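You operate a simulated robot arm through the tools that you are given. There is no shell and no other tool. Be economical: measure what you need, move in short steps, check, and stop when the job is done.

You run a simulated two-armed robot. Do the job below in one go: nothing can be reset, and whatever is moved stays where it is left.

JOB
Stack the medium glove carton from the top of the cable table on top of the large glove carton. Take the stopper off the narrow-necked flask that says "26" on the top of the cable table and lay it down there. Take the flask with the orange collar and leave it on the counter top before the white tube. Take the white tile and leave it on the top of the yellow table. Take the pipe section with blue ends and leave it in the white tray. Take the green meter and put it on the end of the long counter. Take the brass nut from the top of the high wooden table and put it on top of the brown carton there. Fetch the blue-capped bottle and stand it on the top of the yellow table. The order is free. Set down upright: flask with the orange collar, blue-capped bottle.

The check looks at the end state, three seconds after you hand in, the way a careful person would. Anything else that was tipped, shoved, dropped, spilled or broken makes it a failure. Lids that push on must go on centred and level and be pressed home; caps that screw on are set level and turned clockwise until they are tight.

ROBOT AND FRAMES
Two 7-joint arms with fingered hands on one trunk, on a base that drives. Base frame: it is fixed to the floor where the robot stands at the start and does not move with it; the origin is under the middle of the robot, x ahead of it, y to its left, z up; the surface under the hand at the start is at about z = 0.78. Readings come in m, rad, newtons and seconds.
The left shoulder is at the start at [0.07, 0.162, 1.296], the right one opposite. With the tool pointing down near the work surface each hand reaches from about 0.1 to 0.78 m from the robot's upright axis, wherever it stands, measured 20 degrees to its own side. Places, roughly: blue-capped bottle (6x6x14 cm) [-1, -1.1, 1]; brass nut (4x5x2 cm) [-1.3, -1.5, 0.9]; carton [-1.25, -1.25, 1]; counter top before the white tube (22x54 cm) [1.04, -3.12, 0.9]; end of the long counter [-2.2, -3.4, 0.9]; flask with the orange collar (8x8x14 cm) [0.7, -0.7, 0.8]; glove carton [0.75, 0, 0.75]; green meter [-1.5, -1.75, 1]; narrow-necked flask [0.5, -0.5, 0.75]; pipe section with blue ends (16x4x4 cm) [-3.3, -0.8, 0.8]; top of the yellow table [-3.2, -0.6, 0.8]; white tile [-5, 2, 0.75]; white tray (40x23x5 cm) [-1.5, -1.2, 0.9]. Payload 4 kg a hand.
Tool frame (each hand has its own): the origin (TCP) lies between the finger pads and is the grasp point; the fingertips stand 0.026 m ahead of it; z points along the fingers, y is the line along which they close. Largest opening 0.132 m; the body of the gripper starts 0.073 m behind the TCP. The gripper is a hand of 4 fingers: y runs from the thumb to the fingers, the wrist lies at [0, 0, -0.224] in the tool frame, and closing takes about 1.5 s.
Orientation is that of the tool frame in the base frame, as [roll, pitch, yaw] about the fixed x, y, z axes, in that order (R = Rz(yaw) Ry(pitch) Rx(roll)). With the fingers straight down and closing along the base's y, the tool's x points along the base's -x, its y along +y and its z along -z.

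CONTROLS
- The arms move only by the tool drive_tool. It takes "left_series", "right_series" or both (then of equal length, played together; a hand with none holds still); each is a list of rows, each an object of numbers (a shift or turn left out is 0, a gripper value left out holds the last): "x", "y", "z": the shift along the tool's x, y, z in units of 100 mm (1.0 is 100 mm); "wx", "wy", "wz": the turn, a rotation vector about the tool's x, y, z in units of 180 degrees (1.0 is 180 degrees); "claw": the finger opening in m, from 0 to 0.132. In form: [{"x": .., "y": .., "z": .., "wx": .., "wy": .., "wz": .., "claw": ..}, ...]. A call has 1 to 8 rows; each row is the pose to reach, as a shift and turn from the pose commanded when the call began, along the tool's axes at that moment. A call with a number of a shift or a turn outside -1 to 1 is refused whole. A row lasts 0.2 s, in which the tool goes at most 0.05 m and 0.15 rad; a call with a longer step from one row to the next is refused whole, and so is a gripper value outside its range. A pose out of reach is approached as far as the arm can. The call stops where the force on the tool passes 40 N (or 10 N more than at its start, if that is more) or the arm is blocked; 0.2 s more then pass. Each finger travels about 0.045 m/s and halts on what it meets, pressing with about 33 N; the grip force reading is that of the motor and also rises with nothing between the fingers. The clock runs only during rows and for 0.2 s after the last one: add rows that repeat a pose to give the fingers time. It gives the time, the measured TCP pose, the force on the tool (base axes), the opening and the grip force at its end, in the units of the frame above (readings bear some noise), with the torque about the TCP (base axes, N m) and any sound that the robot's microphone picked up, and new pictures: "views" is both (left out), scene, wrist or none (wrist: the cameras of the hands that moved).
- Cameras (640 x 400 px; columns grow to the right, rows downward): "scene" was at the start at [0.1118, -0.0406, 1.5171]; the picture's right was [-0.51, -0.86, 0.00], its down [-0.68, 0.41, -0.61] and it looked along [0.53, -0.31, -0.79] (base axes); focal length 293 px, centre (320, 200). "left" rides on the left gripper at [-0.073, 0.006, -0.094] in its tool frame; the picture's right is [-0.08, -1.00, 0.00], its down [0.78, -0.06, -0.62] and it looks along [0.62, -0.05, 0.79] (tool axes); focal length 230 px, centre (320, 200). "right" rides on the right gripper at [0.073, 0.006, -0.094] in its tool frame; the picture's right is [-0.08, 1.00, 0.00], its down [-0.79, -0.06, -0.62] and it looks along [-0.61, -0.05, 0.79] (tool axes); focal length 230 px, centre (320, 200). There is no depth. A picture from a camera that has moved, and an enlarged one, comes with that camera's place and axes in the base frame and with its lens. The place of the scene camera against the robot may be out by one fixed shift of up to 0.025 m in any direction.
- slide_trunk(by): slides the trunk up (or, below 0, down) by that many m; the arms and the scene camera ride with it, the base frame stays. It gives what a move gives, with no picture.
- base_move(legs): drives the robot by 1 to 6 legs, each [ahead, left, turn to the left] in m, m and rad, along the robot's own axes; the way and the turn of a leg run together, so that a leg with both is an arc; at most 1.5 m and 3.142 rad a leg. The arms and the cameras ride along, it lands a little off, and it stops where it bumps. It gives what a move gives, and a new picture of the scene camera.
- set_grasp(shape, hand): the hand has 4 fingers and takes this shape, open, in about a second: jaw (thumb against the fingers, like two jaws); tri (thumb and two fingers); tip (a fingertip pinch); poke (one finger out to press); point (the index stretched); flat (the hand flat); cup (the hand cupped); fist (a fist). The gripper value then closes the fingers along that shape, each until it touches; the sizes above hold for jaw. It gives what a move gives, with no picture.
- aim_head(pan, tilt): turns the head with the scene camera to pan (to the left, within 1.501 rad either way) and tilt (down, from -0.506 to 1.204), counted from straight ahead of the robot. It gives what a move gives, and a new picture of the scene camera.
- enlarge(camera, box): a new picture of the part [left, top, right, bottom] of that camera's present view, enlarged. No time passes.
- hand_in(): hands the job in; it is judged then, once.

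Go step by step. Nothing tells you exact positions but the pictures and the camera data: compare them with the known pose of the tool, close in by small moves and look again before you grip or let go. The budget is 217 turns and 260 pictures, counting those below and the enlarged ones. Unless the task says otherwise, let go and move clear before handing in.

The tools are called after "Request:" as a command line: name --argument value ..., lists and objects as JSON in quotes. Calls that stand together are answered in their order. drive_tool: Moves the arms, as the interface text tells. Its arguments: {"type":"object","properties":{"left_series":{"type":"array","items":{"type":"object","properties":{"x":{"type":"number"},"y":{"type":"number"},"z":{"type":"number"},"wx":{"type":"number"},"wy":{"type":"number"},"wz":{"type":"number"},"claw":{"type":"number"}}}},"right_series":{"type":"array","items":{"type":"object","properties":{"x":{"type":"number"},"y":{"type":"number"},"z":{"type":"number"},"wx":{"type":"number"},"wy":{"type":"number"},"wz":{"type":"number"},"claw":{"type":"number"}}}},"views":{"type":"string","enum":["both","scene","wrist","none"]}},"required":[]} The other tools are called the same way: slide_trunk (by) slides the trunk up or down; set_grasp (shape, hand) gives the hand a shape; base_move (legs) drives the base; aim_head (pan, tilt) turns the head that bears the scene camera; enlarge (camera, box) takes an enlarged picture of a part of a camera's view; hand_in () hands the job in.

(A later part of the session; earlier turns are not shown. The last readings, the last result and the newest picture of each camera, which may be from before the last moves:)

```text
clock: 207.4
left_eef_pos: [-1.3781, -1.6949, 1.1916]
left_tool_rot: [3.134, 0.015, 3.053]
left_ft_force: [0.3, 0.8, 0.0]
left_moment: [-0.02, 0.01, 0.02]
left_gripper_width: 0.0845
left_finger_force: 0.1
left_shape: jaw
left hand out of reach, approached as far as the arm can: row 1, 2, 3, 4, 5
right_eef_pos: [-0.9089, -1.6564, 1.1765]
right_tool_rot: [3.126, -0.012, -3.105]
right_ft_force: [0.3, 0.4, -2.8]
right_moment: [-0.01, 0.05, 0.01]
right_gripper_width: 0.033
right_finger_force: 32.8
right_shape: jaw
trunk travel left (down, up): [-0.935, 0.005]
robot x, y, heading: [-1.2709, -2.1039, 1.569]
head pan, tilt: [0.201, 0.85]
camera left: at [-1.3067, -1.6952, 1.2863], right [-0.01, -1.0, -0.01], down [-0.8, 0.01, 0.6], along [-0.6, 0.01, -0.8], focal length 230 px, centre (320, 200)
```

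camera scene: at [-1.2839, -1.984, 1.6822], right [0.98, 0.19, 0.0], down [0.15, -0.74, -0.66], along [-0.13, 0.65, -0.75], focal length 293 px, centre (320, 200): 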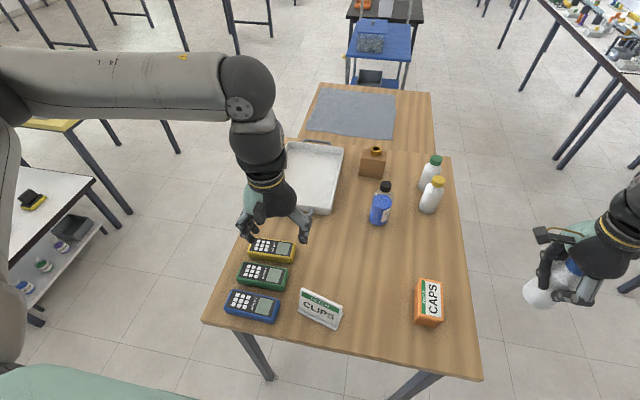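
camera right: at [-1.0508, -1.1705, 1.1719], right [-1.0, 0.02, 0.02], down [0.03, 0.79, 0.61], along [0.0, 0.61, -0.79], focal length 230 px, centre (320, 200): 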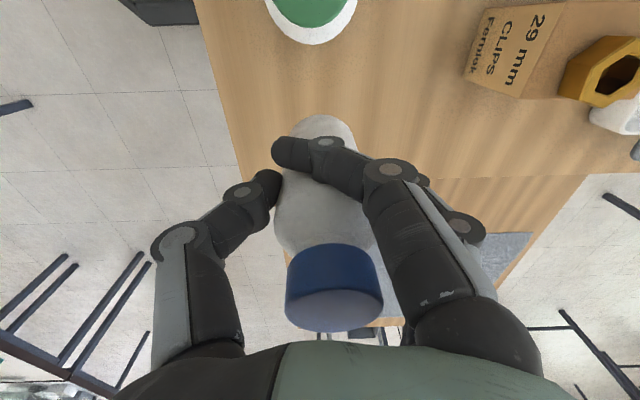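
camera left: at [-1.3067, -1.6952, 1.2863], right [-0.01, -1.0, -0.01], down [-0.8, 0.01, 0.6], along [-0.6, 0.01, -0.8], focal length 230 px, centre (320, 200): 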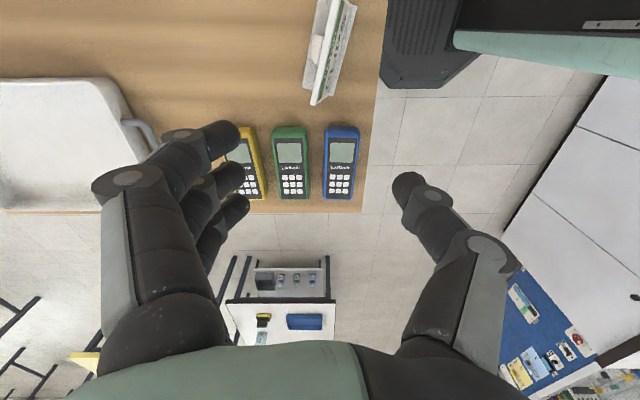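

In this orientation the left hand prefers being near the midline; I shift the base left 0.24 m.

Request:
base_move --legs '[[0, 0.24, 0]]'

Request:
drive_tool --left_series '[{"x": -0.3, "y": 0.1, "wz": -0.028}, {"x": -0.6, "y": 0.3, "wz": -0.028}, {"x": -0.9, "y": 0.5, "wz": -0.028}, {"x": -0.9, "y": 0.5, "wz": -0.028}]' --views "wrist"

```text
clock: 209.2
left_eef_pos: [-1.6105, -1.6935, 1.1896]
left_tool_rot: [3.134, 0.014, 3.053]
left_ft_force: [0.4, -0.8, 0.1]
left_moment: [-0.04, 0.0, 0.0]
left_gripper_width: 0.0846
left_finger_force: 0.1
left_shape: jaw
right_eef_pos: [-1.142, -1.6538, 1.1766]
right_tool_rot: [3.124, -0.012, -3.105]
right_ft_force: [0.4, -0.5, -2.9]
right_moment: [-0.01, 0.05, 0.02]
right_gripper_width: 0.0332
right_finger_force: 33.2
right_shape: jaw
trunk travel left (down, up): [-0.935, 0.005]
robot x, y, heading: [-1.5027, -2.1022, 1.568]
head pan, tilt: [0.201, 0.85]
camera scene: at [-1.5136, -1.9783, 1.6818], right [0.98, 0.19, 0.0], down [0.14, -0.74, -0.66], along [-0.13, 0.65, -0.75], focal length 293 px, centre (320, 200)
```

scene: 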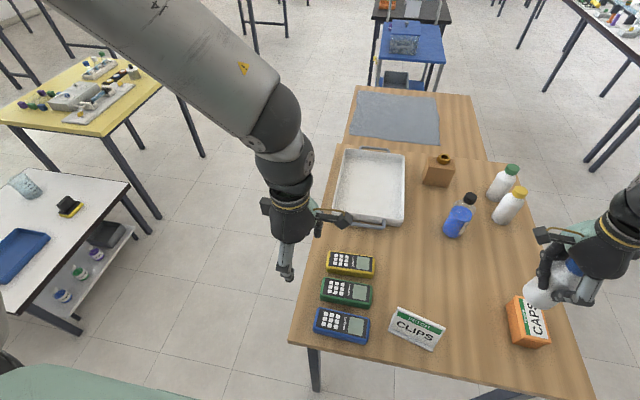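

```text
clock: 210.2
left_eef_pos: [-1.5203, -1.6542, 1.1934]
left_tool_rot: [3.136, 0.016, -3.141]
left_ft_force: [-0.9, 0.7, 0.7]
left_moment: [0.03, 0.0, 0.0]
left_gripper_width: 0.0846
left_finger_force: 0.0
left_shape: jaw
right_eef_pos: [-1.1466, -1.6559, 1.1782]
right_tool_rot: [3.124, -0.007, -3.105]
right_ft_force: [0.4, 0.7, -2.9]
right_moment: [0.02, 0.01, -0.01]
right_gripper_width: 0.0333
right_finger_force: 32.8
right_shape: jaw
trunk travel left (down, up): [-0.935, 0.005]
robot x, y, heading: [-1.5048, -2.1031, 1.564]
head pan, tilt: [0.201, 0.85]
camera left: at [-1.4486, -1.648, 1.2895], right [0.08, -1.0, -0.01], down [-0.8, -0.07, 0.6], along [-0.6, -0.04, -0.8], focal length 230 px, centre (320, 200)
```

left: 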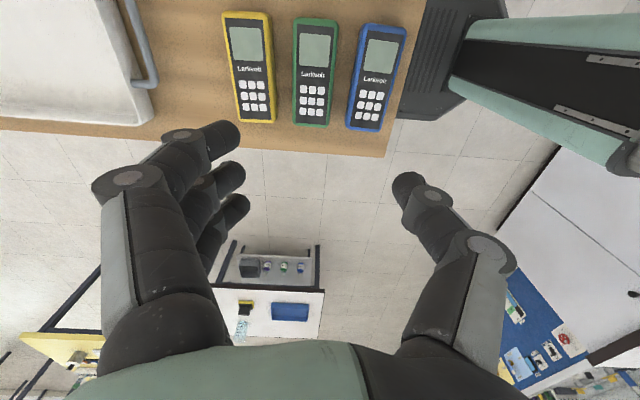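

The green meter's centre is at [-1.505, -1.640]. I descend above it.

Request:
drive_tool --left_series '[{"x": -0.15, "y": 0.14, "z": 0.2, "claw": 0.08}, {"x": -0.15, "y": 0.14, "z": 0.5, "claw": 0.08}, {"x": -0.15, "y": 0.14, "z": 0.8}, {"x": -0.15, "y": 0.14, "z": 1.0}, {"x": -0.15, "y": 0.14, "z": 1.0}]' --views "none"

Request:
drive_tool --left_series '[{"z": 0.3}, {"z": 0.6}, {"z": 0.8}, {"z": 0.8}]' --views "wrist"

```text
clock: 211.3
left_eef_pos: [-1.5051, -1.6374, 1.0944]
left_tool_rot: [3.135, 0.017, -3.14]
left_ft_force: [0.2, 0.1, -0.7]
left_moment: [0.0, -0.04, 0.04]
left_gripper_width: 0.0806
left_finger_force: 0.2
left_shape: jaw
right_eef_pos: [-1.1465, -1.6552, 1.178]
right_tool_rot: [3.126, -0.009, -3.104]
right_ft_force: [-0.1, 0.4, -2.4]
right_moment: [-0.02, 0.03, 0.0]
right_gripper_width: 0.0335
right_finger_force: 33.1
right_shape: jaw
trunk travel left (down, up): [-0.935, 0.005]
robot x, y, heading: [-1.5014, -2.1017, 1.569]
head pan, tilt: [0.201, 0.85]
```

```text
clock: 212.3
left_eef_pos: [-1.5022, -1.6395, 1.0146]
left_tool_rot: [3.136, 0.018, -3.14]
left_ft_force: [-0.3, 0.6, -0.3]
left_moment: [-0.01, 0.02, -0.02]
left_gripper_width: 0.0804
left_finger_force: 0.0
left_shape: jaw
right_eef_pos: [-1.1444, -1.6563, 1.1775]
right_tool_rot: [3.125, -0.008, -3.106]
right_ft_force: [0.4, -0.4, -2.5]
right_moment: [-0.01, 0.04, 0.0]
right_gripper_width: 0.0328
right_finger_force: 32.7
right_shape: jaw
trunk travel left (down, up): [-0.935, 0.005]
robot x, y, heading: [-1.5033, -2.104, 1.568]
head pan, tilt: [0.201, 0.85]
camera left: at [-1.43, -1.6321, 1.1111], right [0.08, -1.0, -0.01], down [-0.8, -0.07, 0.6], along [-0.6, -0.04, -0.8], focal length 230 px, centre (320, 200)
```

left: 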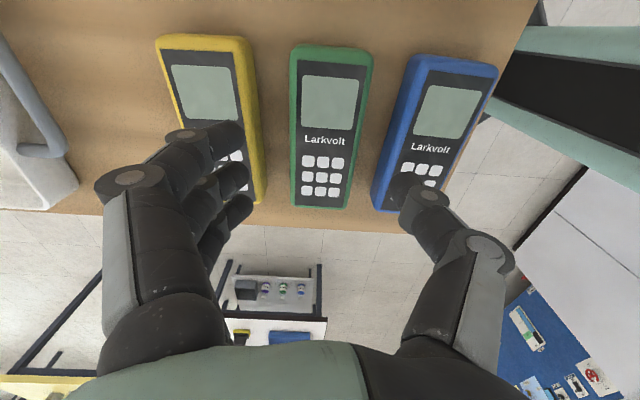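

Request:
drive_tool --left_series '[{"claw": 0.072, "y": 0.01}, {"z": 0.2, "y": 0.01}, {"z": 0.4, "y": 0.01}, {"z": 0.55, "y": 0.01}, {"z": 0.55, "y": 0.01}]' --views "wrist"

```text
clock: 213.6
left_eef_pos: [-1.5009, -1.638, 0.9571]
left_tool_rot: [3.135, 0.017, 3.14]
left_ft_force: [-0.2, 0.0, -0.5]
left_moment: [0.02, -0.01, 0.01]
left_gripper_width: 0.0726
left_finger_force: 0.2
left_shape: jaw
right_eef_pos: [-1.1459, -1.6562, 1.1769]
right_tool_rot: [3.123, -0.011, -3.104]
right_ft_force: [0.4, -0.3, -2.8]
right_moment: [-0.07, -0.01, 0.01]
right_gripper_width: 0.0334
right_finger_force: 33.3
right_shape: jaw
trunk travel left (down, up): [-0.935, 0.005]
robot x, y, heading: [-1.5034, -2.1008, 1.566]
head pan, tilt: [0.201, 0.85]
camera left: at [-1.4295, -1.6312, 1.054], right [0.08, -1.0, -0.01], down [-0.8, -0.07, 0.6], along [-0.6, -0.04, -0.8], focal length 230 px, centre (320, 200)
```

left: 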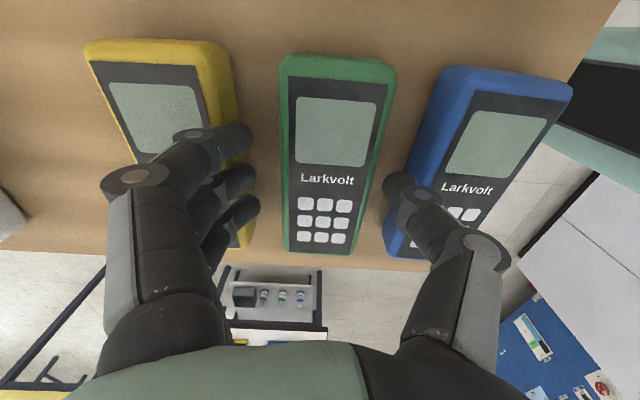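

The gaps between the meters are too narrow for the fingers. I'll instead grip the meter lengthwise (about 0.12 m): raise, and turn back a quarter with full opening.

Request:
drive_tool --left_series '[{"z": -0.4}, {"z": -0.8, "claw": 0.1}, {"z": -0.8, "wz": -0.045, "claw": 0.132}, {"z": -0.8, "wz": -0.09}, {"z": -0.8, "wz": -0.135}, {"z": -0.8, "wz": -0.18}, {"z": -0.8, "wz": -0.225}, {"z": -0.8, "wz": -0.27}]' --views "none"

Request:
drive_tool --left_series '[{"wz": -0.045}, {"wz": -0.09}, {"wz": -0.135}, {"wz": -0.18}, {"wz": -0.23}, {"wz": -0.23}]' --views "wrist"

```text
clock: 215.3
left_eef_pos: [-1.5022, -1.6363, 1.0374]
left_tool_rot: [-3.132, 0.015, -2.291]
left_ft_force: [0.3, 0.4, -0.6]
left_moment: [0.0, 0.03, -0.01]
left_gripper_width: 0.1317
left_finger_force: 0.0
left_shape: jaw
right_eef_pos: [-1.1448, -1.6554, 1.1779]
right_tool_rot: [3.125, -0.009, -3.105]
right_ft_force: [-0.4, -0.5, -1.8]
right_moment: [-0.01, 0.04, -0.01]
right_gripper_width: 0.0328
right_finger_force: 32.9
right_shape: jaw
trunk travel left (down, up): [-0.935, 0.005]
robot x, y, heading: [-1.5057, -2.1077, 1.565]
head pan, tilt: [0.201, 0.85]
```

```text
refused: row 5 steps farther than a row can; nothing moved
```

Request:
drive_tool --left_series '[{"wz": -0.046}, {"wz": -0.092}, {"wz": -0.138}, {"wz": -0.184}, {"wz": -0.229}, {"wz": -0.229}]' --views "wrist"

```text
clock: 216.8
left_eef_pos: [-1.503, -1.6369, 1.0366]
left_tool_rot: [-3.124, 0.007, -1.573]
left_ft_force: [-0.1, -0.4, -0.2]
left_moment: [-0.02, 0.01, 0.02]
left_gripper_width: 0.1317
left_finger_force: 0.0
left_shape: jaw
right_eef_pos: [-1.145, -1.656, 1.1782]
right_tool_rot: [3.124, -0.009, -3.105]
right_ft_force: [0.8, 0.1, -2.5]
right_moment: [-0.04, 0.09, 0.0]
right_gripper_width: 0.033
right_finger_force: 32.5
right_shape: jaw
trunk travel left (down, up): [-0.935, 0.005]
robot x, y, heading: [-1.5009, -2.1072, 1.563]
head pan, tilt: [0.201, 0.85]
camera left: at [-1.5098, -1.5626, 1.1324], right [1.0, 0.08, 0.02], down [0.05, -0.79, 0.61], along [0.06, -0.61, -0.79], focal length 230 px, centre (320, 200)
```

left: 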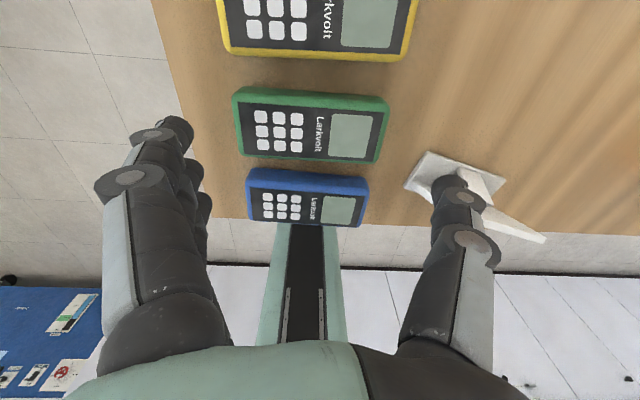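

The meter may be too long for the opening, so widthwise it is, with a careful narrow opening. I turn back.

Request:
drive_tool --left_series '[{"wz": 0.046, "claw": 0.1}, {"wz": 0.092, "claw": 0.08}, {"wz": 0.138, "claw": 0.065}, {"wz": 0.184}, {"wz": 0.23}, {"wz": 0.276}, {"wz": 0.322}, {"wz": 0.368}]' --views "none"

Request:
drive_tool --left_series '[{"wz": 0.046, "z": 0.1}, {"wz": 0.092, "z": 0.3}, {"wz": 0.131, "z": 0.5}, {"wz": 0.131, "z": 0.7}, {"wz": 0.131, "z": 0.7}]' --views "none"

Request:
enlarge --camera "left" --box '[160, 50, 480, 250]'

```text
clock: 218.6
left_eef_pos: [-1.5036, -1.6359, 1.0365]
left_tool_rot: [-3.141, 0.016, -2.735]
left_ft_force: [-0.1, 0.6, -0.4]
left_moment: [0.05, -0.02, 0.04]
left_gripper_width: 0.0657
left_finger_force: 0.0
left_shape: jaw
right_eef_pos: [-1.1455, -1.6553, 1.1761]
right_tool_rot: [3.125, -0.009, -3.105]
right_ft_force: [0.3, 0.4, -1.6]
right_moment: [-0.01, 0.01, 0.01]
right_gripper_width: 0.0332
right_finger_force: 33.2
right_shape: jaw
trunk travel left (down, up): [-0.935, 0.005]
robot x, y, heading: [-1.5049, -2.1036, 1.569]
head pan, tilt: [0.201, 0.85]
```

```text
clock: 219.8
left_eef_pos: [-1.5015, -1.636, 0.9669]
left_tool_rot: [3.134, 0.018, -3.141]
left_ft_force: [-0.1, 0.2, -0.2]
left_moment: [0.04, 0.0, 0.0]
left_gripper_width: 0.066
left_finger_force: 0.0
left_shape: jaw
right_eef_pos: [-1.1464, -1.6555, 1.1776]
right_tool_rot: [3.127, -0.007, -3.105]
right_ft_force: [0.5, 0.1, -3.2]
right_moment: [-0.03, 0.03, -0.01]
right_gripper_width: 0.0334
right_finger_force: 33.4
right_shape: jaw
trunk travel left (down, up): [-0.935, 0.005]
robot x, y, heading: [-1.4977, -2.1048, 1.563]
head pan, tilt: [0.201, 0.85]
```

```text
2.00 times, centred on (320, 150) of left
camera zoom: at [-1.43, -1.629, 1.063], right [0.08, -1.0, -0.01], down [-0.8, -0.06, 0.6], along [-0.6, -0.04, -0.8], focal length 460 px, centre (320, 300)
```

zoom: 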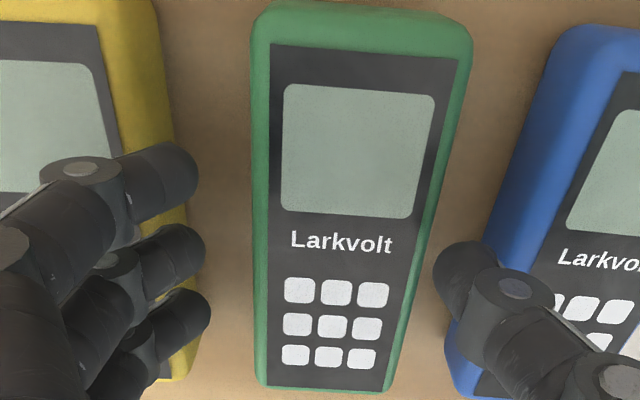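

I now fit the opening to the meter: claw 0.05 and 8 mm toward the blue one, then look again.

Request:
drive_tool --left_series '[{"y": -0.04, "claw": 0.055}, {"y": -0.08, "claw": 0.05}, {"y": -0.08, "claw": 0.05}, {"y": -0.08, "claw": 0.05}]' --views "none"

Request:
enlarge --camera "left" --box '[160, 50, 480, 250]'

```text
clock: 220.8
left_eef_pos: [-1.5001, -1.642, 0.9678]
left_tool_rot: [3.134, 0.019, 3.141]
left_ft_force: [0.6, 0.0, 0.7]
left_moment: [-0.01, -0.02, 0.01]
left_gripper_width: 0.0506
left_finger_force: 0.0
left_shape: jaw
right_eef_pos: [-1.1448, -1.6561, 1.1769]
right_tool_rot: [3.126, -0.009, -3.104]
right_ft_force: [0.5, -1.4, -2.2]
right_moment: [0.02, 0.04, 0.02]
right_gripper_width: 0.0331
right_finger_force: 33.0
right_shape: jaw
trunk travel left (down, up): [-0.935, 0.005]
robot x, y, heading: [-1.5036, -2.1039, 1.565]
head pan, tilt: [0.201, 0.85]
```

```text
2.00 times, centred on (320, 150) of left
camera zoom: at [-1.4287, -1.6368, 1.0635], right [0.08, -1.0, -0.01], down [-0.8, -0.07, 0.6], along [-0.6, -0.04, -0.8], focal length 460 px, centre (320, 300)
```

zoom: 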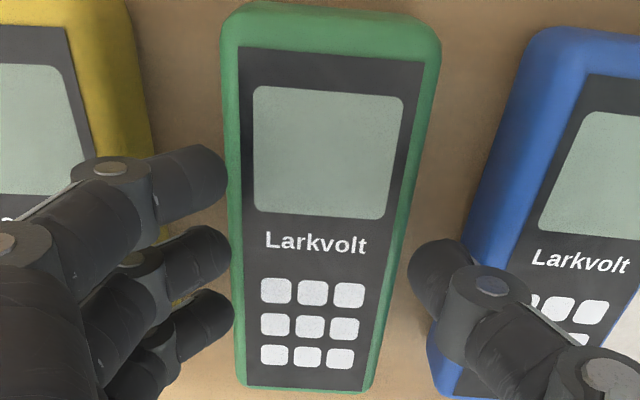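

Now both sides fit the gaps. I go down in small steps.

Request:
drive_tool --left_series '[{"z": 0.06}, {"z": 0.12}, {"z": 0.12}]' --views "none"

Request:
drive_tool --left_series '[{"z": 0.05}, {"z": 0.1}, {"z": 0.1}]' --views "none"

Request:
enlarge --camera "left" --box '[160, 50, 480, 250]'

```text
clock: 221.6
left_eef_pos: [-1.5007, -1.6424, 0.9581]
left_tool_rot: [3.132, 0.016, -3.141]
left_ft_force: [-2.0, 1.3, 14.7]
left_moment: [0.36, 0.08, 0.04]
left_gripper_width: 0.0512
left_finger_force: 0.0
left_shape: jaw
right_eef_pos: [-1.1458, -1.6573, 1.1783]
right_tool_rot: [3.125, -0.007, -3.105]
right_ft_force: [0.2, 0.1, -3.1]
right_moment: [-0.03, 0.05, 0.0]
right_gripper_width: 0.0333
right_finger_force: 33.8
right_shape: jaw
trunk travel left (down, up): [-0.935, 0.005]
robot x, y, heading: [-1.5029, -2.104, 1.568]
head pan, tilt: [0.201, 0.85]
```

```text
clock: 222.4
left_eef_pos: [-1.4993, -1.6425, 0.9494]
left_tool_rot: [3.13, 0.018, 3.141]
left_ft_force: [-4.7, -6.5, 30.3]
left_moment: [-0.17, 0.1, -0.03]
left_gripper_width: 0.0531
left_finger_force: 33.0
left_shape: jaw
right_eef_pos: [-1.1464, -1.658, 1.1793]
right_tool_rot: [3.123, -0.006, -3.105]
right_ft_force: [1.0, 1.2, -2.2]
right_moment: [-0.02, 0.06, -0.03]
right_gripper_width: 0.0332
right_finger_force: 33.1
right_shape: jaw
trunk travel left (down, up): [-0.935, 0.005]
robot x, y, heading: [-1.504, -2.1013, 1.568]
head pan, tilt: [0.201, 0.85]
stopped in row 3 (left hand): the force on the tool passed its limit at 43 N (the readings are from after the stop); the commanded pose is now the measured one
```

```text
2.00 times, centred on (320, 150) of left
camera zoom: at [-1.4286, -1.6366, 1.0457], right [0.08, -1.0, -0.01], down [-0.8, -0.07, 0.6], along [-0.6, -0.04, -0.8], focal length 460 px, centre (320, 300)
```

zoom: 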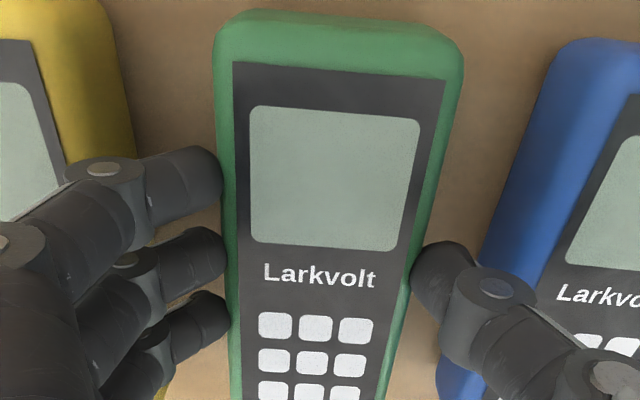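

The fingers rest on the meter's edges; I ease up, open by a few mm and go down again.

Request:
drive_tool --left_series '[{"z": -0.05}, {"z": -0.05, "claw": 0.059}, {"z": -0.05, "claw": 0.059}, {"z": 0.03, "claw": 0.059}, {"z": 0.08, "claw": 0.059}, {"z": 0.1, "claw": 0.059}, {"z": 0.1, "claw": 0.059}]' --views "none"

Request:
enlarge --camera "left" --box '[160, 50, 480, 250]'

```text
clock: 224.0
left_eef_pos: [-1.4987, -1.6395, 0.9359]
left_tool_rot: [3.131, 0.018, 3.141]
left_ft_force: [-0.4, -0.9, -0.5]
left_moment: [0.01, 0.03, 0.04]
left_gripper_width: 0.0588
left_finger_force: 0.1
left_shape: jaw
right_eef_pos: [-1.1459, -1.6566, 1.1765]
right_tool_rot: [3.123, -0.01, -3.105]
right_ft_force: [-0.2, 0.4, -2.7]
right_moment: [-0.03, 0.02, -0.01]
right_gripper_width: 0.0334
right_finger_force: 33.2
right_shape: jaw
trunk travel left (down, up): [-0.935, 0.005]
robot x, y, heading: [-1.505, -2.1008, 1.565]
head pan, tilt: [0.201, 0.85]
```

```text
2.00 times, centred on (320, 150) of left
camera zoom: at [-1.4277, -1.6344, 1.0324], right [0.08, -1.0, -0.01], down [-0.8, -0.07, 0.6], along [-0.6, -0.04, -0.8], focal length 460 px, centre (320, 300)
```

zoom: 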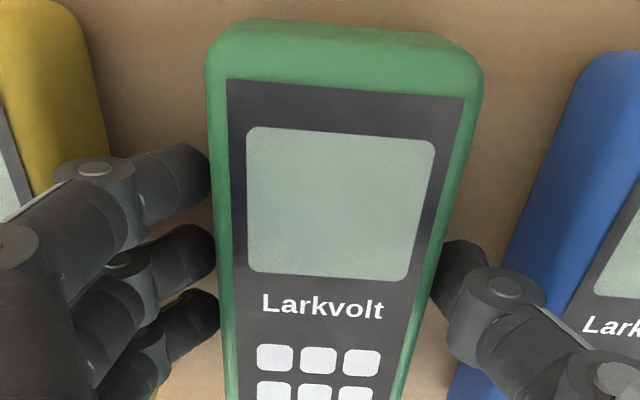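

The fingers are now down both sides with no contact force. I close and lift.

Request:
drive_tool --left_series '[{"claw": 0.05}, {"claw": 0.04}, {"claw": 0.03}, {"claw": 0.03}, {"claw": 0.03}]' --views "none"

Request:
drive_tool --left_series '[{"z": -0.15}, {"z": -0.35}, {"z": -0.6}, {"z": -0.9}, {"z": -0.9}]'

```text
clock: 225.2
left_eef_pos: [-1.4996, -1.6381, 0.9355]
left_tool_rot: [3.132, 0.018, 3.141]
left_ft_force: [0.1, 0.8, -0.4]
left_moment: [0.06, 0.01, -0.03]
left_gripper_width: 0.0517
left_finger_force: 32.9
left_shape: jaw
right_eef_pos: [-1.146, -1.655, 1.1771]
right_tool_rot: [3.126, -0.01, -3.106]
right_ft_force: [0.1, 0.6, -2.5]
right_moment: [-0.03, 0.08, -0.03]
right_gripper_width: 0.0332
right_finger_force: 32.8
right_shape: jaw
trunk travel left (down, up): [-0.935, 0.005]
robot x, y, heading: [-1.5024, -2.1036, 1.566]
head pan, tilt: [0.201, 0.85]
```

```text
clock: 226.4
left_eef_pos: [-1.5026, -1.6436, 1.0285]
left_tool_rot: [3.131, 0.017, 3.141]
left_ft_force: [-0.3, 0.1, -2.6]
left_moment: [0.02, -0.05, -0.01]
left_gripper_width: 0.0517
left_finger_force: 32.9
left_shape: jaw
right_eef_pos: [-1.1456, -1.6547, 1.1775]
right_tool_rot: [3.127, -0.009, -3.104]
right_ft_force: [-0.3, -0.1, -2.4]
right_moment: [-0.03, 0.03, 0.0]
right_gripper_width: 0.0331
right_finger_force: 32.9
right_shape: jaw
trunk travel left (down, up): [-0.935, 0.005]
robot x, y, heading: [-1.5046, -2.1014, 1.565]
head pan, tilt: [0.201, 0.85]
camera scene: at [-1.5192, -1.9782, 1.6817], right [0.98, 0.19, 0.0], down [0.15, -0.74, -0.66], along [-0.13, 0.65, -0.75], focal length 293 px, centre (320, 200)
camera left: at [-1.4297, -1.6374, 1.1238], right [0.08, -1.0, -0.01], down [-0.8, -0.07, 0.6], along [-0.6, -0.04, -0.8], focal length 230 px, centre (320, 200)
```

scene: 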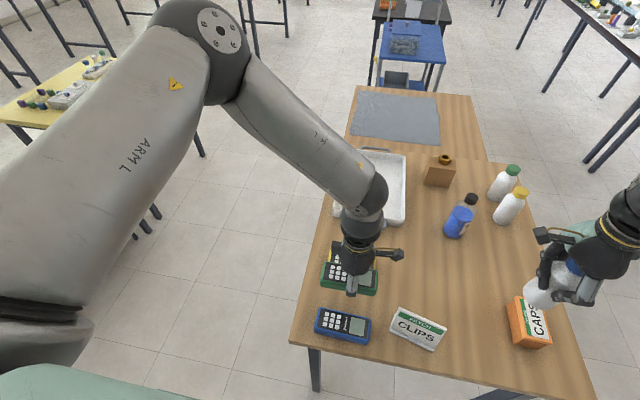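
left: 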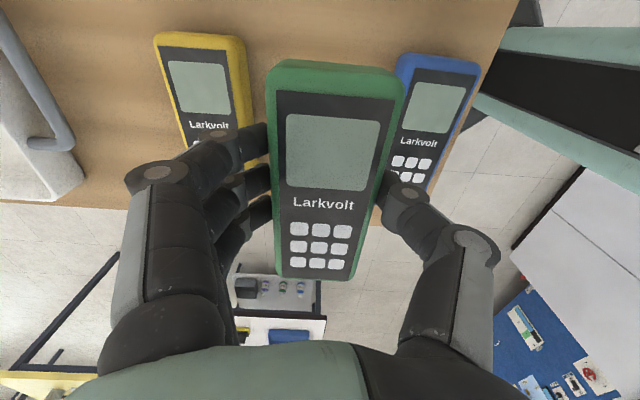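

Both items are held. I raise the meter, back off, turn to the long counter and look at its end.

Request:
drive_tool --left_series '[{"z": -0.4}, {"z": -0.8}, {"z": -1.0}]' --views "none"

Request:
base_move --legs '[[-0.25, 0, 0], [0, 0, 3.1416], [0, -0.5, 0]]'

Request:
aim_head --pan -0.3 --tilt 0.5

```text
clock: 227.2
left_eef_pos: [-1.5024, -1.6419, 1.1286]
left_tool_rot: [3.131, 0.016, 3.141]
left_ft_force: [0.2, -0.3, -1.9]
left_moment: [0.01, -0.03, -0.02]
left_gripper_width: 0.0516
left_finger_force: 32.9
left_shape: jaw
right_eef_pos: [-1.1446, -1.6558, 1.1766]
right_tool_rot: [3.125, -0.01, -3.104]
right_ft_force: [0.5, 0.4, -2.9]
right_moment: [0.0, 0.03, -0.02]
right_gripper_width: 0.0329
right_finger_force: 33.4
right_shape: jaw
trunk travel left (down, up): [-0.935, 0.005]
robot x, y, heading: [-1.5063, -2.1029, 1.572]
head pan, tilt: [0.201, 0.85]
```

```text
refused: 3.1416 is not a number from -3.14159 to 3.14159
```

```text
clock: 228.2
left_eef_pos: [-1.5021, -1.6415, 1.128]
left_tool_rot: [3.133, 0.018, 3.141]
left_ft_force: [-1.1, 0.2, -2.4]
left_moment: [-0.02, -0.02, -0.04]
left_gripper_width: 0.0516
left_finger_force: 32.4
left_shape: jaw
right_eef_pos: [-1.1451, -1.656, 1.1769]
right_tool_rot: [3.123, -0.008, -3.107]
right_ft_force: [0.4, 0.3, -2.0]
right_moment: [0.0, 0.04, 0.02]
right_gripper_width: 0.0329
right_finger_force: 33.2
right_shape: jaw
trunk travel left (down, up): [-0.935, 0.005]
robot x, y, heading: [-1.5003, -2.1056, 1.566]
head pan, tilt: [-0.3, 0.499]
camera scene: at [-1.4766, -1.9682, 1.7116], right [0.95, -0.3, 0.0], down [-0.14, -0.46, -0.88], along [0.26, 0.84, -0.48], focal length 293 px, centre (320, 200)
```

scene: 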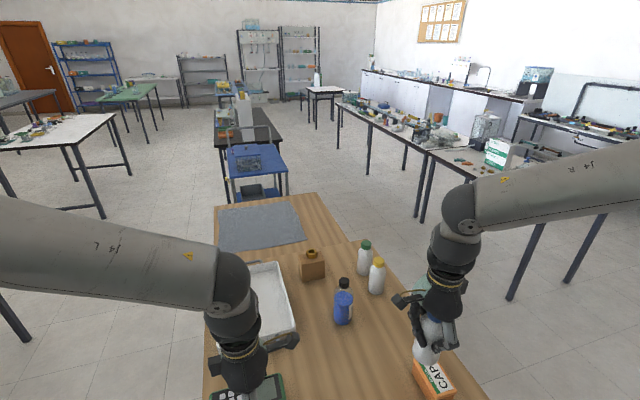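

Request:
base_move --legs '[[-0.25, 0, 0], [0, 0, -3.1], [0, -0.5, 0]]'

Request:
aim_head --pan -0.3 --tilt 0.5

```text
clock: 239.8
left_eef_pos: [-1.9946, -2.8381, 1.1292]
left_tool_rot: [3.132, 0.021, 0.035]
left_ft_force: [-0.1, -0.3, -1.6]
left_moment: [-0.01, 0.07, 0.02]
left_gripper_width: 0.051
left_finger_force: 33.6
left_shape: jaw
right_eef_pos: [-2.3518, -2.8369, 1.1779]
right_tool_rot: [3.125, -0.007, 0.071]
right_ft_force: [-0.1, 1.2, -1.8]
right_moment: [0.05, -0.05, -0.02]
right_gripper_width: 0.0328
right_finger_force: 32.9
right_shape: jaw
trunk travel left (down, up): [-0.935, 0.005]
robot x, y, heading: [-2.0131, -2.376, -1.539]
head pan, tilt: [-0.3, 0.499]
camera scene: at [-2.0364, -2.5171, 1.7117], right [-0.96, 0.27, 0.0], down [0.13, 0.46, -0.88], along [-0.24, -0.85, -0.48], focal length 293 px, centre (320, 200)
```

scene: 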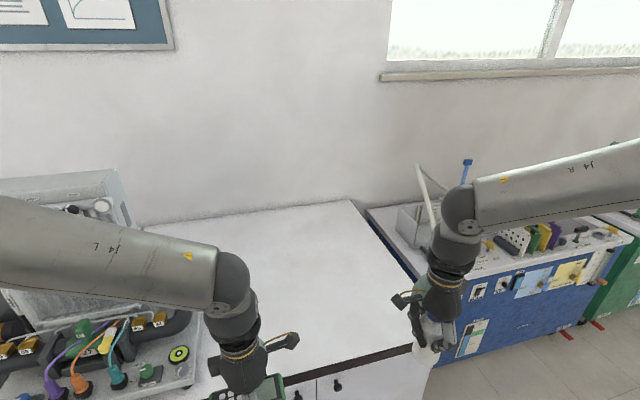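

```text
clock: 240.4
left_eef_pos: [-1.9946, -2.8383, 1.128]
left_tool_rot: [3.132, 0.019, 0.034]
left_ft_force: [0.3, -0.4, -2.7]
left_moment: [-0.01, 0.05, -0.02]
left_gripper_width: 0.0508
left_finger_force: 33.1
left_shape: jaw
right_eef_pos: [-2.3518, -2.8367, 1.1775]
right_tool_rot: [3.125, -0.006, 0.073]
right_ft_force: [0.8, 0.0, -3.2]
right_moment: [-0.06, -0.05, -0.03]
right_gripper_width: 0.0327
right_finger_force: 33.5
right_shape: jaw
trunk travel left (down, up): [-0.935, 0.005]
robot x, y, heading: [-2.0127, -2.3775, -1.541]
head pan, tilt: [-0.3, 0.499]
camera scene: at [-2.0376, -2.5171, 1.7117], right [-0.96, 0.27, 0.0], down [0.13, 0.46, -0.88], along [-0.24, -0.85, -0.48], focal length 293 px, centre (320, 200)
```

scene: 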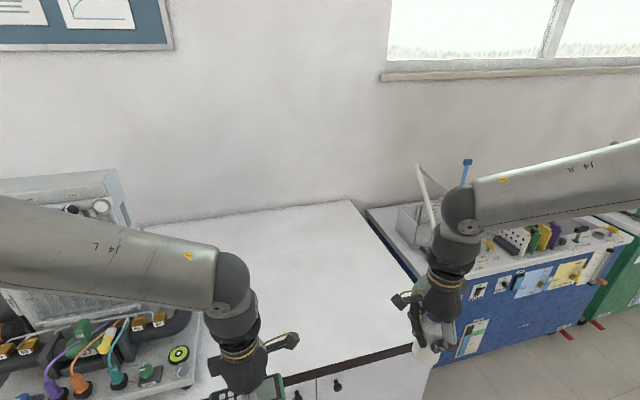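

The empty counter end is centred near [-2.2, -3.35]. I approach so that the meter comes over about [-2.15, -3.12].

Request:
base_move --legs '[[0.0, -0.15, -0.03], [0.27, 0, 0]]'

Request:
aim_head --pan 0.0 --tilt 0.8

```text
clock: 243.3
left_eef_pos: [-2.1539, -3.1098, 1.1293]
left_tool_rot: [3.129, 0.017, 0.01]
left_ft_force: [0.8, 0.4, -3.0]
left_moment: [-0.04, 0.04, -0.02]
left_gripper_width: 0.0506
left_finger_force: 33.3
left_shape: jaw
right_eef_pos: [-2.5105, -3.0997, 1.1777]
right_tool_rot: [3.122, -0.009, 0.047]
right_ft_force: [-0.2, 1.2, -2.6]
right_moment: [-0.04, -0.04, -0.02]
right_gripper_width: 0.0327
right_finger_force: 32.9
right_shape: jaw
trunk travel left (down, up): [-0.935, 0.005]
robot x, y, heading: [-2.1568, -2.6496, -1.565]
head pan, tilt: [-0.3, 0.499]
camera scene: at [-2.188, -2.7863, 1.712], right [-0.96, 0.29, 0.0], down [0.14, 0.46, -0.88], along [-0.26, -0.84, -0.48], focal length 293 px, centre (320, 200)
```

scene: 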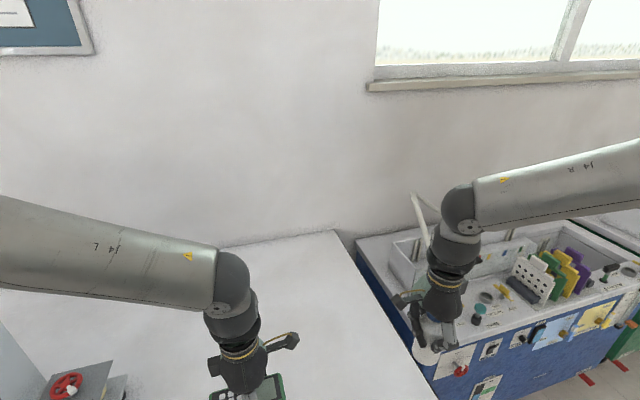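

```text
clock: 244.1
left_eef_pos: [-2.153, -3.1122, 1.1269]
left_tool_rot: [3.132, 0.017, 0.01]
left_ft_force: [0.7, 0.1, -2.3]
left_moment: [-0.01, 0.03, 0.02]
left_gripper_width: 0.0508
left_finger_force: 33.1
left_shape: jaw
right_eef_pos: [-2.5094, -3.1024, 1.1764]
right_tool_rot: [3.124, -0.009, 0.048]
right_ft_force: [-0.7, -0.1, -1.6]
right_moment: [0.01, -0.06, 0.0]
right_gripper_width: 0.0327
right_finger_force: 33.5
right_shape: jaw
trunk travel left (down, up): [-0.935, 0.005]
robot x, y, heading: [-2.1546, -2.6512, -1.568]
head pan, tilt: [0.0, 0.799]
camera scene: at [-2.1609, -2.7847, 1.6857], right [-1.0, 0.0, 0.0], down [0.0, 0.72, -0.7], along [0.0, -0.7, -0.72], focal length 293 px, centre (320, 200)
```

scene: 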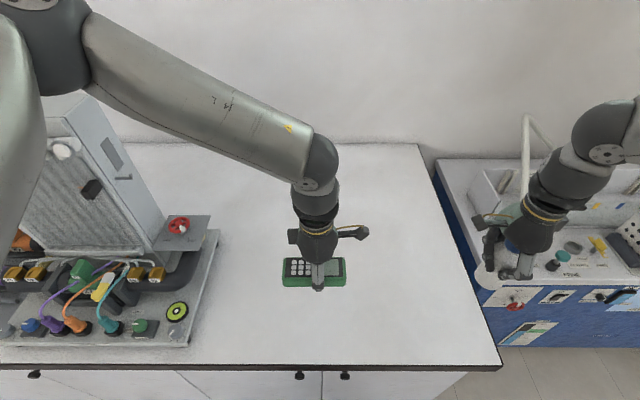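

Request:
drive_tool --left_series '[{"y": 0.2, "z": 0.2}, {"y": 0.4, "z": 0.5}, {"y": 0.4, "z": 0.8}, {"y": 0.4, "z": 1.0}, {"y": 0.4, "z": 1.0}]' --views "none"

Request:
drive_tool --left_series '[{"z": 0.25}, {"z": 0.5}, {"z": 0.7}, {"z": 0.7}]' --views "none"

```text
clock: 245.3
left_eef_pos: [-2.155, -3.1533, 1.0288]
left_tool_rot: [3.132, 0.016, 0.01]
left_ft_force: [0.3, 0.4, -2.6]
left_moment: [0.0, 0.01, 0.03]
left_gripper_width: 0.051
left_finger_force: 33.3
left_shape: jaw
right_eef_pos: [-2.5093, -3.1013, 1.1758]
right_tool_rot: [3.127, -0.008, 0.046]
right_ft_force: [0.4, 0.1, -2.1]
right_moment: [0.02, -0.05, -0.01]
right_gripper_width: 0.0327
right_finger_force: 33.3
right_shape: jaw
trunk travel left (down, up): [-0.935, 0.005]
robot x, y, heading: [-2.1592, -2.652, -1.565]
head pan, tilt: [0.0, 0.799]
```

```text
clock: 246.3
left_eef_pos: [-2.1592, -3.1483, 0.9607]
left_tool_rot: [3.13, 0.017, 0.015]
left_ft_force: [0.6, -0.1, -1.7]
left_moment: [0.02, 0.01, -0.04]
left_gripper_width: 0.0508
left_finger_force: 32.8
left_shape: jaw
left hand out of reach, approached as far as the arm can: row 3, 4
right_eef_pos: [-2.5087, -3.1023, 1.1769]
right_tool_rot: [3.125, -0.009, 0.046]
right_ft_force: [-0.3, 0.2, -3.6]
right_moment: [-0.01, -0.02, 0.01]
right_gripper_width: 0.0326
right_finger_force: 33.0
right_shape: jaw
trunk travel left (down, up): [-0.935, 0.005]
robot x, y, heading: [-2.1576, -2.6516, -1.567]
head pan, tilt: [0.0, 0.799]
```

Request:
drive_tool --left_series '[{"y": -0.2, "z": 0.05}, {"y": -0.25, "z": 0.1}, {"y": -0.25, "z": 0.15}, {"y": -0.25, "z": 0.15}]' --views "none"

Request:
drive_tool --left_series '[{"z": 0.04}, {"z": 0.07}, {"z": 0.07}]'

```text
clock: 247.3
left_eef_pos: [-2.1599, -3.1234, 0.9482]
left_tool_rot: [3.132, 0.017, 0.01]
left_ft_force: [-0.3, 0.5, -2.4]
left_moment: [-0.01, 0.03, -0.03]
left_gripper_width: 0.0509
left_finger_force: 32.5
left_shape: jaw
right_eef_pos: [-2.5103, -3.1011, 1.1772]
right_tool_rot: [3.126, -0.008, 0.047]
right_ft_force: [0.3, 0.9, -2.3]
right_moment: [0.01, -0.01, -0.02]
right_gripper_width: 0.0326
right_finger_force: 33.9
right_shape: jaw
trunk travel left (down, up): [-0.935, 0.005]
robot x, y, heading: [-2.1575, -2.6491, -1.565]
head pan, tilt: [0.0, 0.799]
```

```text
clock: 248.1
left_eef_pos: [-2.1593, -3.1239, 0.9407]
left_tool_rot: [3.131, 0.018, 0.012]
left_ft_force: [0.3, 0.2, -1.8]
left_moment: [-0.06, -0.01, 0.0]
left_gripper_width: 0.051
left_finger_force: 32.7
left_shape: jaw
right_eef_pos: [-2.5093, -3.102, 1.1771]
right_tool_rot: [3.126, -0.008, 0.047]
right_ft_force: [-0.8, -0.1, -2.1]
right_moment: [-0.03, -0.07, -0.02]
right_gripper_width: 0.0326
right_finger_force: 33.0
right_shape: jaw
trunk travel left (down, up): [-0.935, 0.005]
robot x, y, heading: [-2.1588, -2.6463, -1.567]
head pan, tilt: [0.0, 0.799]
camera scene: at [-2.1607, -2.7835, 1.6858], right [-1.0, 0.0, 0.0], down [0.0, 0.72, -0.7], along [0.0, -0.7, -0.72], focal length 293 px, centre (320, 200)
camera left: at [-2.2302, -3.1293, 1.0369], right [-0.09, 1.0, -0.01], down [0.8, 0.08, 0.6], along [0.6, 0.05, -0.8], focal length 230 px, centre (320, 200)
```

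scene: 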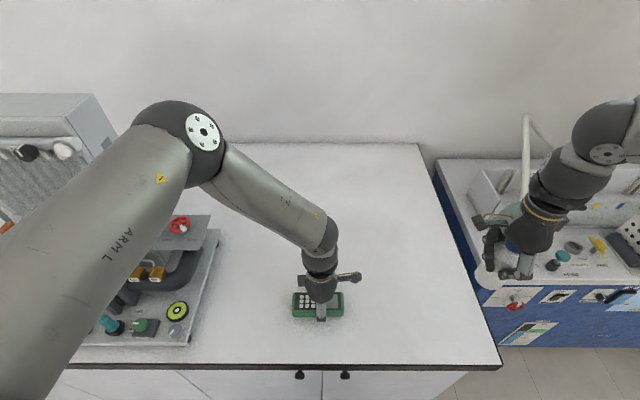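
left: 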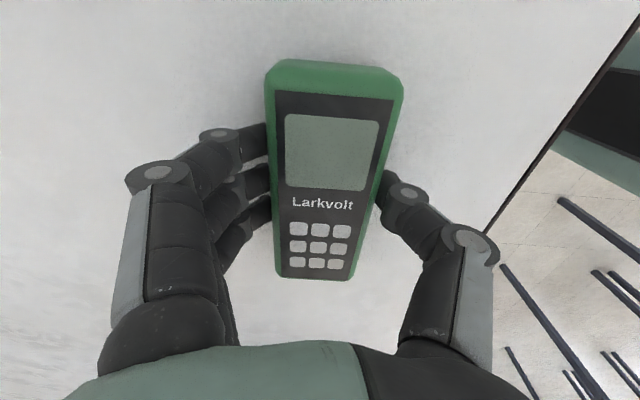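

Request:
drive_tool --left_series '[{"z": 0.03}, {"z": 0.05}, {"z": 0.05}]' --views "none"

Request:
drive_tool --left_series '[{"z": 0.015}, {"z": 0.03}, {"z": 0.03}]' --views "none"

```text
clock: 248.9
left_eef_pos: [-2.1595, -3.1245, 0.9364]
left_tool_rot: [3.132, 0.018, 0.011]
left_ft_force: [-0.4, -0.1, 1.4]
left_moment: [-0.02, -0.02, -0.01]
left_gripper_width: 0.0508
left_finger_force: 32.9
left_shape: jaw
right_eef_pos: [-2.5092, -3.1019, 1.1761]
right_tool_rot: [3.125, -0.007, 0.047]
right_ft_force: [0.1, 1.0, -2.6]
right_moment: [0.02, -0.03, 0.0]
right_gripper_width: 0.0329
right_finger_force: 32.9
right_shape: jaw
trunk travel left (down, up): [-0.935, 0.005]
robot x, y, heading: [-2.1616, -2.6523, -1.565]
head pan, tilt: [0.0, 0.799]
```

```text
clock: 249.7
left_eef_pos: [-2.16, -3.1235, 0.9344]
left_tool_rot: [3.127, 0.021, 0.01]
left_ft_force: [3.2, -2.0, 31.2]
left_moment: [-0.04, -0.03, -0.01]
left_gripper_width: 0.0513
left_finger_force: 33.5
left_shape: jaw
right_eef_pos: [-2.5089, -3.099, 1.1793]
right_tool_rot: [3.123, -0.01, 0.048]
right_ft_force: [-0.2, 1.0, -2.9]
right_moment: [0.0, 0.0, -0.03]
right_gripper_width: 0.0327
right_finger_force: 32.8
right_shape: jaw
trunk travel left (down, up): [-0.935, 0.005]
robot x, y, heading: [-2.1564, -2.6539, -1.565]
head pan, tilt: [0.0, 0.799]
```

Firm contact. I ease up and release the meter.

Request:
drive_tool --left_series '[{"z": -0.02}, {"z": -0.02, "claw": 0.065}, {"z": -0.02, "claw": 0.08}, {"z": -0.02, "claw": 0.1}, {"z": -0.02, "claw": 0.1}, {"z": -0.02, "claw": 0.1}]' --views "none"

Request:
drive_tool --left_series '[{"z": -0.3}, {"z": -0.6}, {"z": -1.0}]' --views "none"

Request:
drive_tool --left_series '[{"z": -0.4}, {"z": -0.8}, {"z": -1.0}]' --views "scene"

```text
clock: 251.1
left_eef_pos: [-2.1605, -3.1235, 0.9322]
left_tool_rot: [3.133, 0.018, 0.008]
left_ft_force: [0.0, 0.2, 0.2]
left_moment: [0.01, -0.01, -0.04]
left_gripper_width: 0.0998
left_finger_force: 0.1
left_shape: jaw
right_eef_pos: [-2.5099, -3.102, 1.1758]
right_tool_rot: [3.126, -0.009, 0.048]
right_ft_force: [-0.2, 0.5, -2.9]
right_moment: [-0.01, -0.02, 0.0]
right_gripper_width: 0.0327
right_finger_force: 32.8
right_shape: jaw
trunk travel left (down, up): [-0.935, 0.005]
robot x, y, heading: [-2.1565, -2.6501, -1.566]
head pan, tilt: [0.0, 0.799]
```

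```text
clock: 251.9
left_eef_pos: [-2.158, -3.1234, 1.0359]
left_tool_rot: [3.131, 0.017, 0.011]
left_ft_force: [-0.5, 0.0, 0.1]
left_moment: [0.0, 0.02, 0.01]
left_gripper_width: 0.0998
left_finger_force: 0.1
left_shape: jaw
right_eef_pos: [-2.5097, -3.1001, 1.177]
right_tool_rot: [3.125, -0.008, 0.046]
right_ft_force: [-0.5, -0.8, -2.8]
right_moment: [-0.02, -0.03, 0.0]
right_gripper_width: 0.0326
right_finger_force: 33.2
right_shape: jaw
trunk travel left (down, up): [-0.935, 0.005]
robot x, y, heading: [-2.1575, -2.6514, -1.571]
head pan, tilt: [0.0, 0.799]
```

```text
clock: 252.7
left_eef_pos: [-2.1563, -3.1197, 1.1367]
left_tool_rot: [3.131, 0.02, 0.01]
left_ft_force: [0.9, 0.4, -0.8]
left_moment: [0.01, 0.01, -0.01]
left_gripper_width: 0.0997
left_finger_force: 0.1
left_shape: jaw
right_eef_pos: [-2.5086, -3.1019, 1.1776]
right_tool_rot: [3.127, -0.009, 0.046]
right_ft_force: [-0.9, 0.2, -2.6]
right_moment: [0.01, 0.0, -0.01]
right_gripper_width: 0.0328
right_finger_force: 33.3
right_shape: jaw
trunk travel left (down, up): [-0.935, 0.005]
robot x, y, heading: [-2.1589, -2.6503, -1.566]
head pan, tilt: [0.0, 0.799]
camera scene: at [-2.1605, -2.7833, 1.6857], right [-1.0, 0.0, 0.0], down [0.0, 0.72, -0.7], along [0.0, -0.7, -0.72], focal length 293 px, centre (320, 200)
```

scene: 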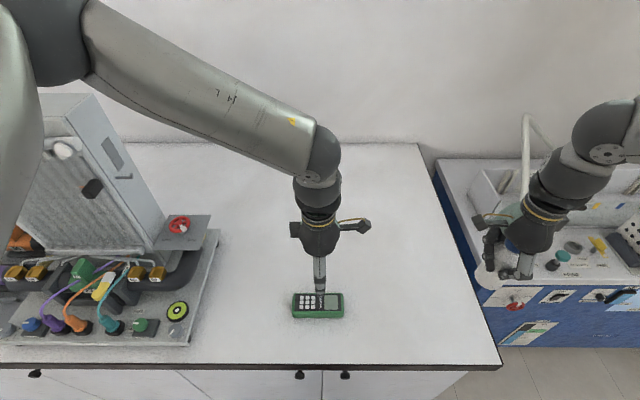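

The meter is in place. Next, the bottle goes to the yellow table: I back off, turn around and drive north between the tables (gap ≈ 0.8 m).

Request:
base_move --legs '[[-0.4, 0, 0], [0, 0, 3.13]]'

Request:
aim_head --pan 0.0 --tilt 0.6

```text
clock: 262.5
left_eef_pos: [-2.1559, -1.7888, 1.1366]
left_tool_rot: [3.132, 0.016, 3.141]
left_ft_force: [-0.3, -0.4, -0.3]
left_moment: [0.0, 0.01, 0.01]
left_gripper_width: 0.0996
left_finger_force: 0.0
left_shape: jaw
right_eef_pos: [-1.8023, -1.8091, 1.1769]
right_tool_rot: [3.125, -0.01, -3.105]
right_ft_force: [0.6, 0.4, -3.3]
right_moment: [-0.05, 0.05, 0.0]
right_gripper_width: 0.032
right_finger_force: 33.1
right_shape: jaw
trunk travel left (down, up): [-0.935, 0.005]
robot x, y, heading: [-2.1621, -2.258, 1.563]
head pan, tilt: [0.0, 0.799]
camera scene: at [-2.161, -2.1284, 1.6858], right [1.0, -0.01, 0.0], down [0.0, -0.72, -0.7], along [0.0, 0.7, -0.72], focal length 293 px, centre (320, 200)
```

scene: 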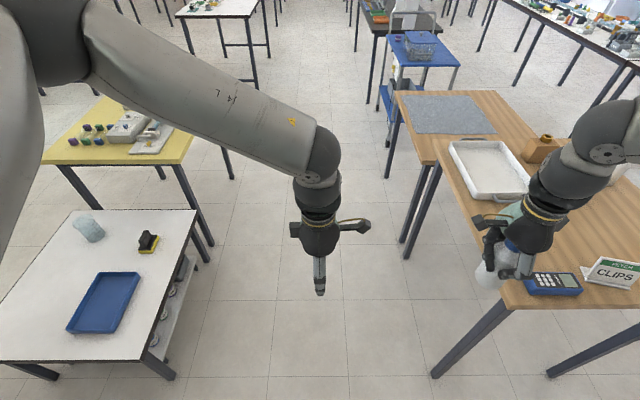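

```text
clock: 263.2
left_eef_pos: [-2.1567, -1.7881, 1.1361]
left_tool_rot: [3.131, 0.018, -3.14]
left_ft_force: [0.2, -0.8, 0.6]
left_moment: [-0.06, 0.0, 0.01]
left_gripper_width: 0.0998
left_finger_force: 0.0
left_shape: jaw
right_eef_pos: [-1.8031, -1.8099, 1.1762]
right_tool_rot: [3.125, -0.007, -3.105]
right_ft_force: [-0.3, -0.7, -2.8]
right_moment: [-0.04, 0.06, 0.02]
right_gripper_width: 0.032
right_finger_force: 33.0
right_shape: jaw
trunk travel left (down, up): [-0.935, 0.005]
robot x, y, heading: [-2.1566, -2.2596, 1.566]
head pan, tilt: [0.0, 0.6]
camera scene: at [-2.1612, -2.1206, 1.7026], right [1.0, -0.01, 0.0], down [0.0, -0.57, -0.82], along [0.0, 0.82, -0.57], focal length 293 px, centre (320, 200)
```

scene: 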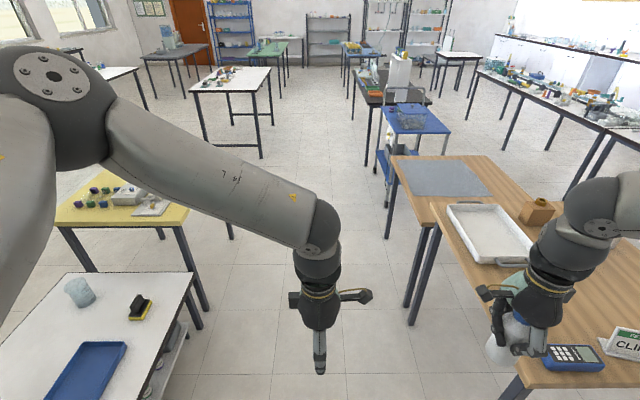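

Request:
base_move --legs '[[1.45, 0.02, 0], [0, 0, 1.5708]]'

Request:
aim_head --pan 0.0 --tilt 0.7

```text
clock: 274.1
left_eef_pos: [-2.6227, -0.8282, 1.1364]
left_tool_rot: [3.132, 0.017, -1.598]
left_ft_force: [-0.1, 0.5, 0.4]
left_moment: [-0.02, 0.01, 0.0]
left_gripper_width: 0.0998
left_finger_force: 0.0
left_shape: jaw
right_eef_pos: [-2.5913, -0.4753, 1.1775]
right_tool_rot: [3.128, -0.009, -1.563]
right_ft_force: [-0.1, 0.4, -3.1]
right_moment: [-0.04, 0.05, 0.0]
right_gripper_width: 0.0319
right_finger_force: 33.3
right_shape: jaw
trunk travel left (down, up): [-0.935, 0.005]
robot x, y, heading: [-2.1512, -0.8444, 3.104]
head pan, tilt: [0.0, 0.6]
camera scene: at [-2.2944, -0.8406, 1.7026], right [0.03, 1.0, 0.0], down [0.56, -0.02, -0.82], along [-0.82, 0.03, -0.57], focal length 293 px, centre (320, 200)
```

scene: 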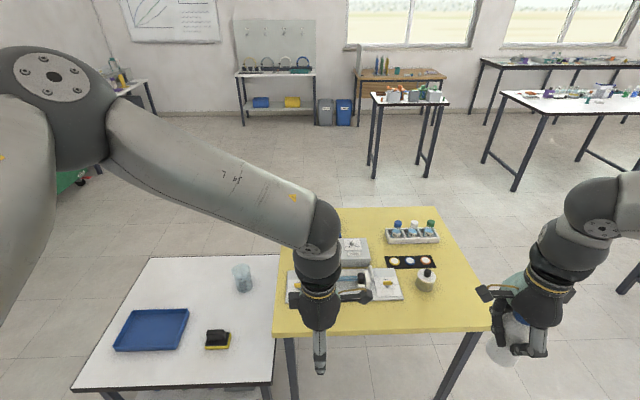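

```text
clock: 274.8
left_eef_pos: [-2.623, -0.8285, 1.1365]
left_tool_rot: [3.131, 0.018, -1.598]
left_ft_force: [-0.6, -0.4, 0.2]
left_moment: [-0.01, -0.01, 0.0]
left_gripper_width: 0.0999
left_finger_force: 0.0
left_shape: jaw
right_eef_pos: [-2.5905, -0.4763, 1.176]
right_tool_rot: [3.127, -0.007, -1.562]
right_ft_force: [0.0, 0.0, -2.8]
right_moment: [-0.05, -0.03, 0.01]
right_gripper_width: 0.032
right_finger_force: 32.9
right_shape: jaw
trunk travel left (down, up): [-0.935, 0.005]
robot x, y, heading: [-2.1535, -0.8415, 3.111]
head pan, tilt: [0.0, 0.7]
camera scene: at [-2.2911, -0.841, 1.694], right [0.03, 1.0, 0.0], down [0.64, -0.02, -0.76], along [-0.76, 0.02, -0.64], focal length 293 px, centre (320, 200)
```

scene: 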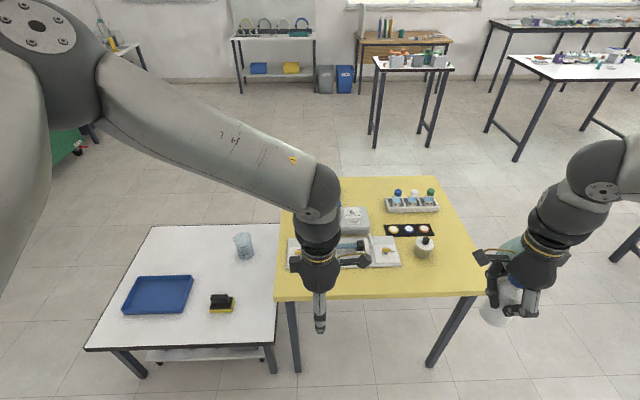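

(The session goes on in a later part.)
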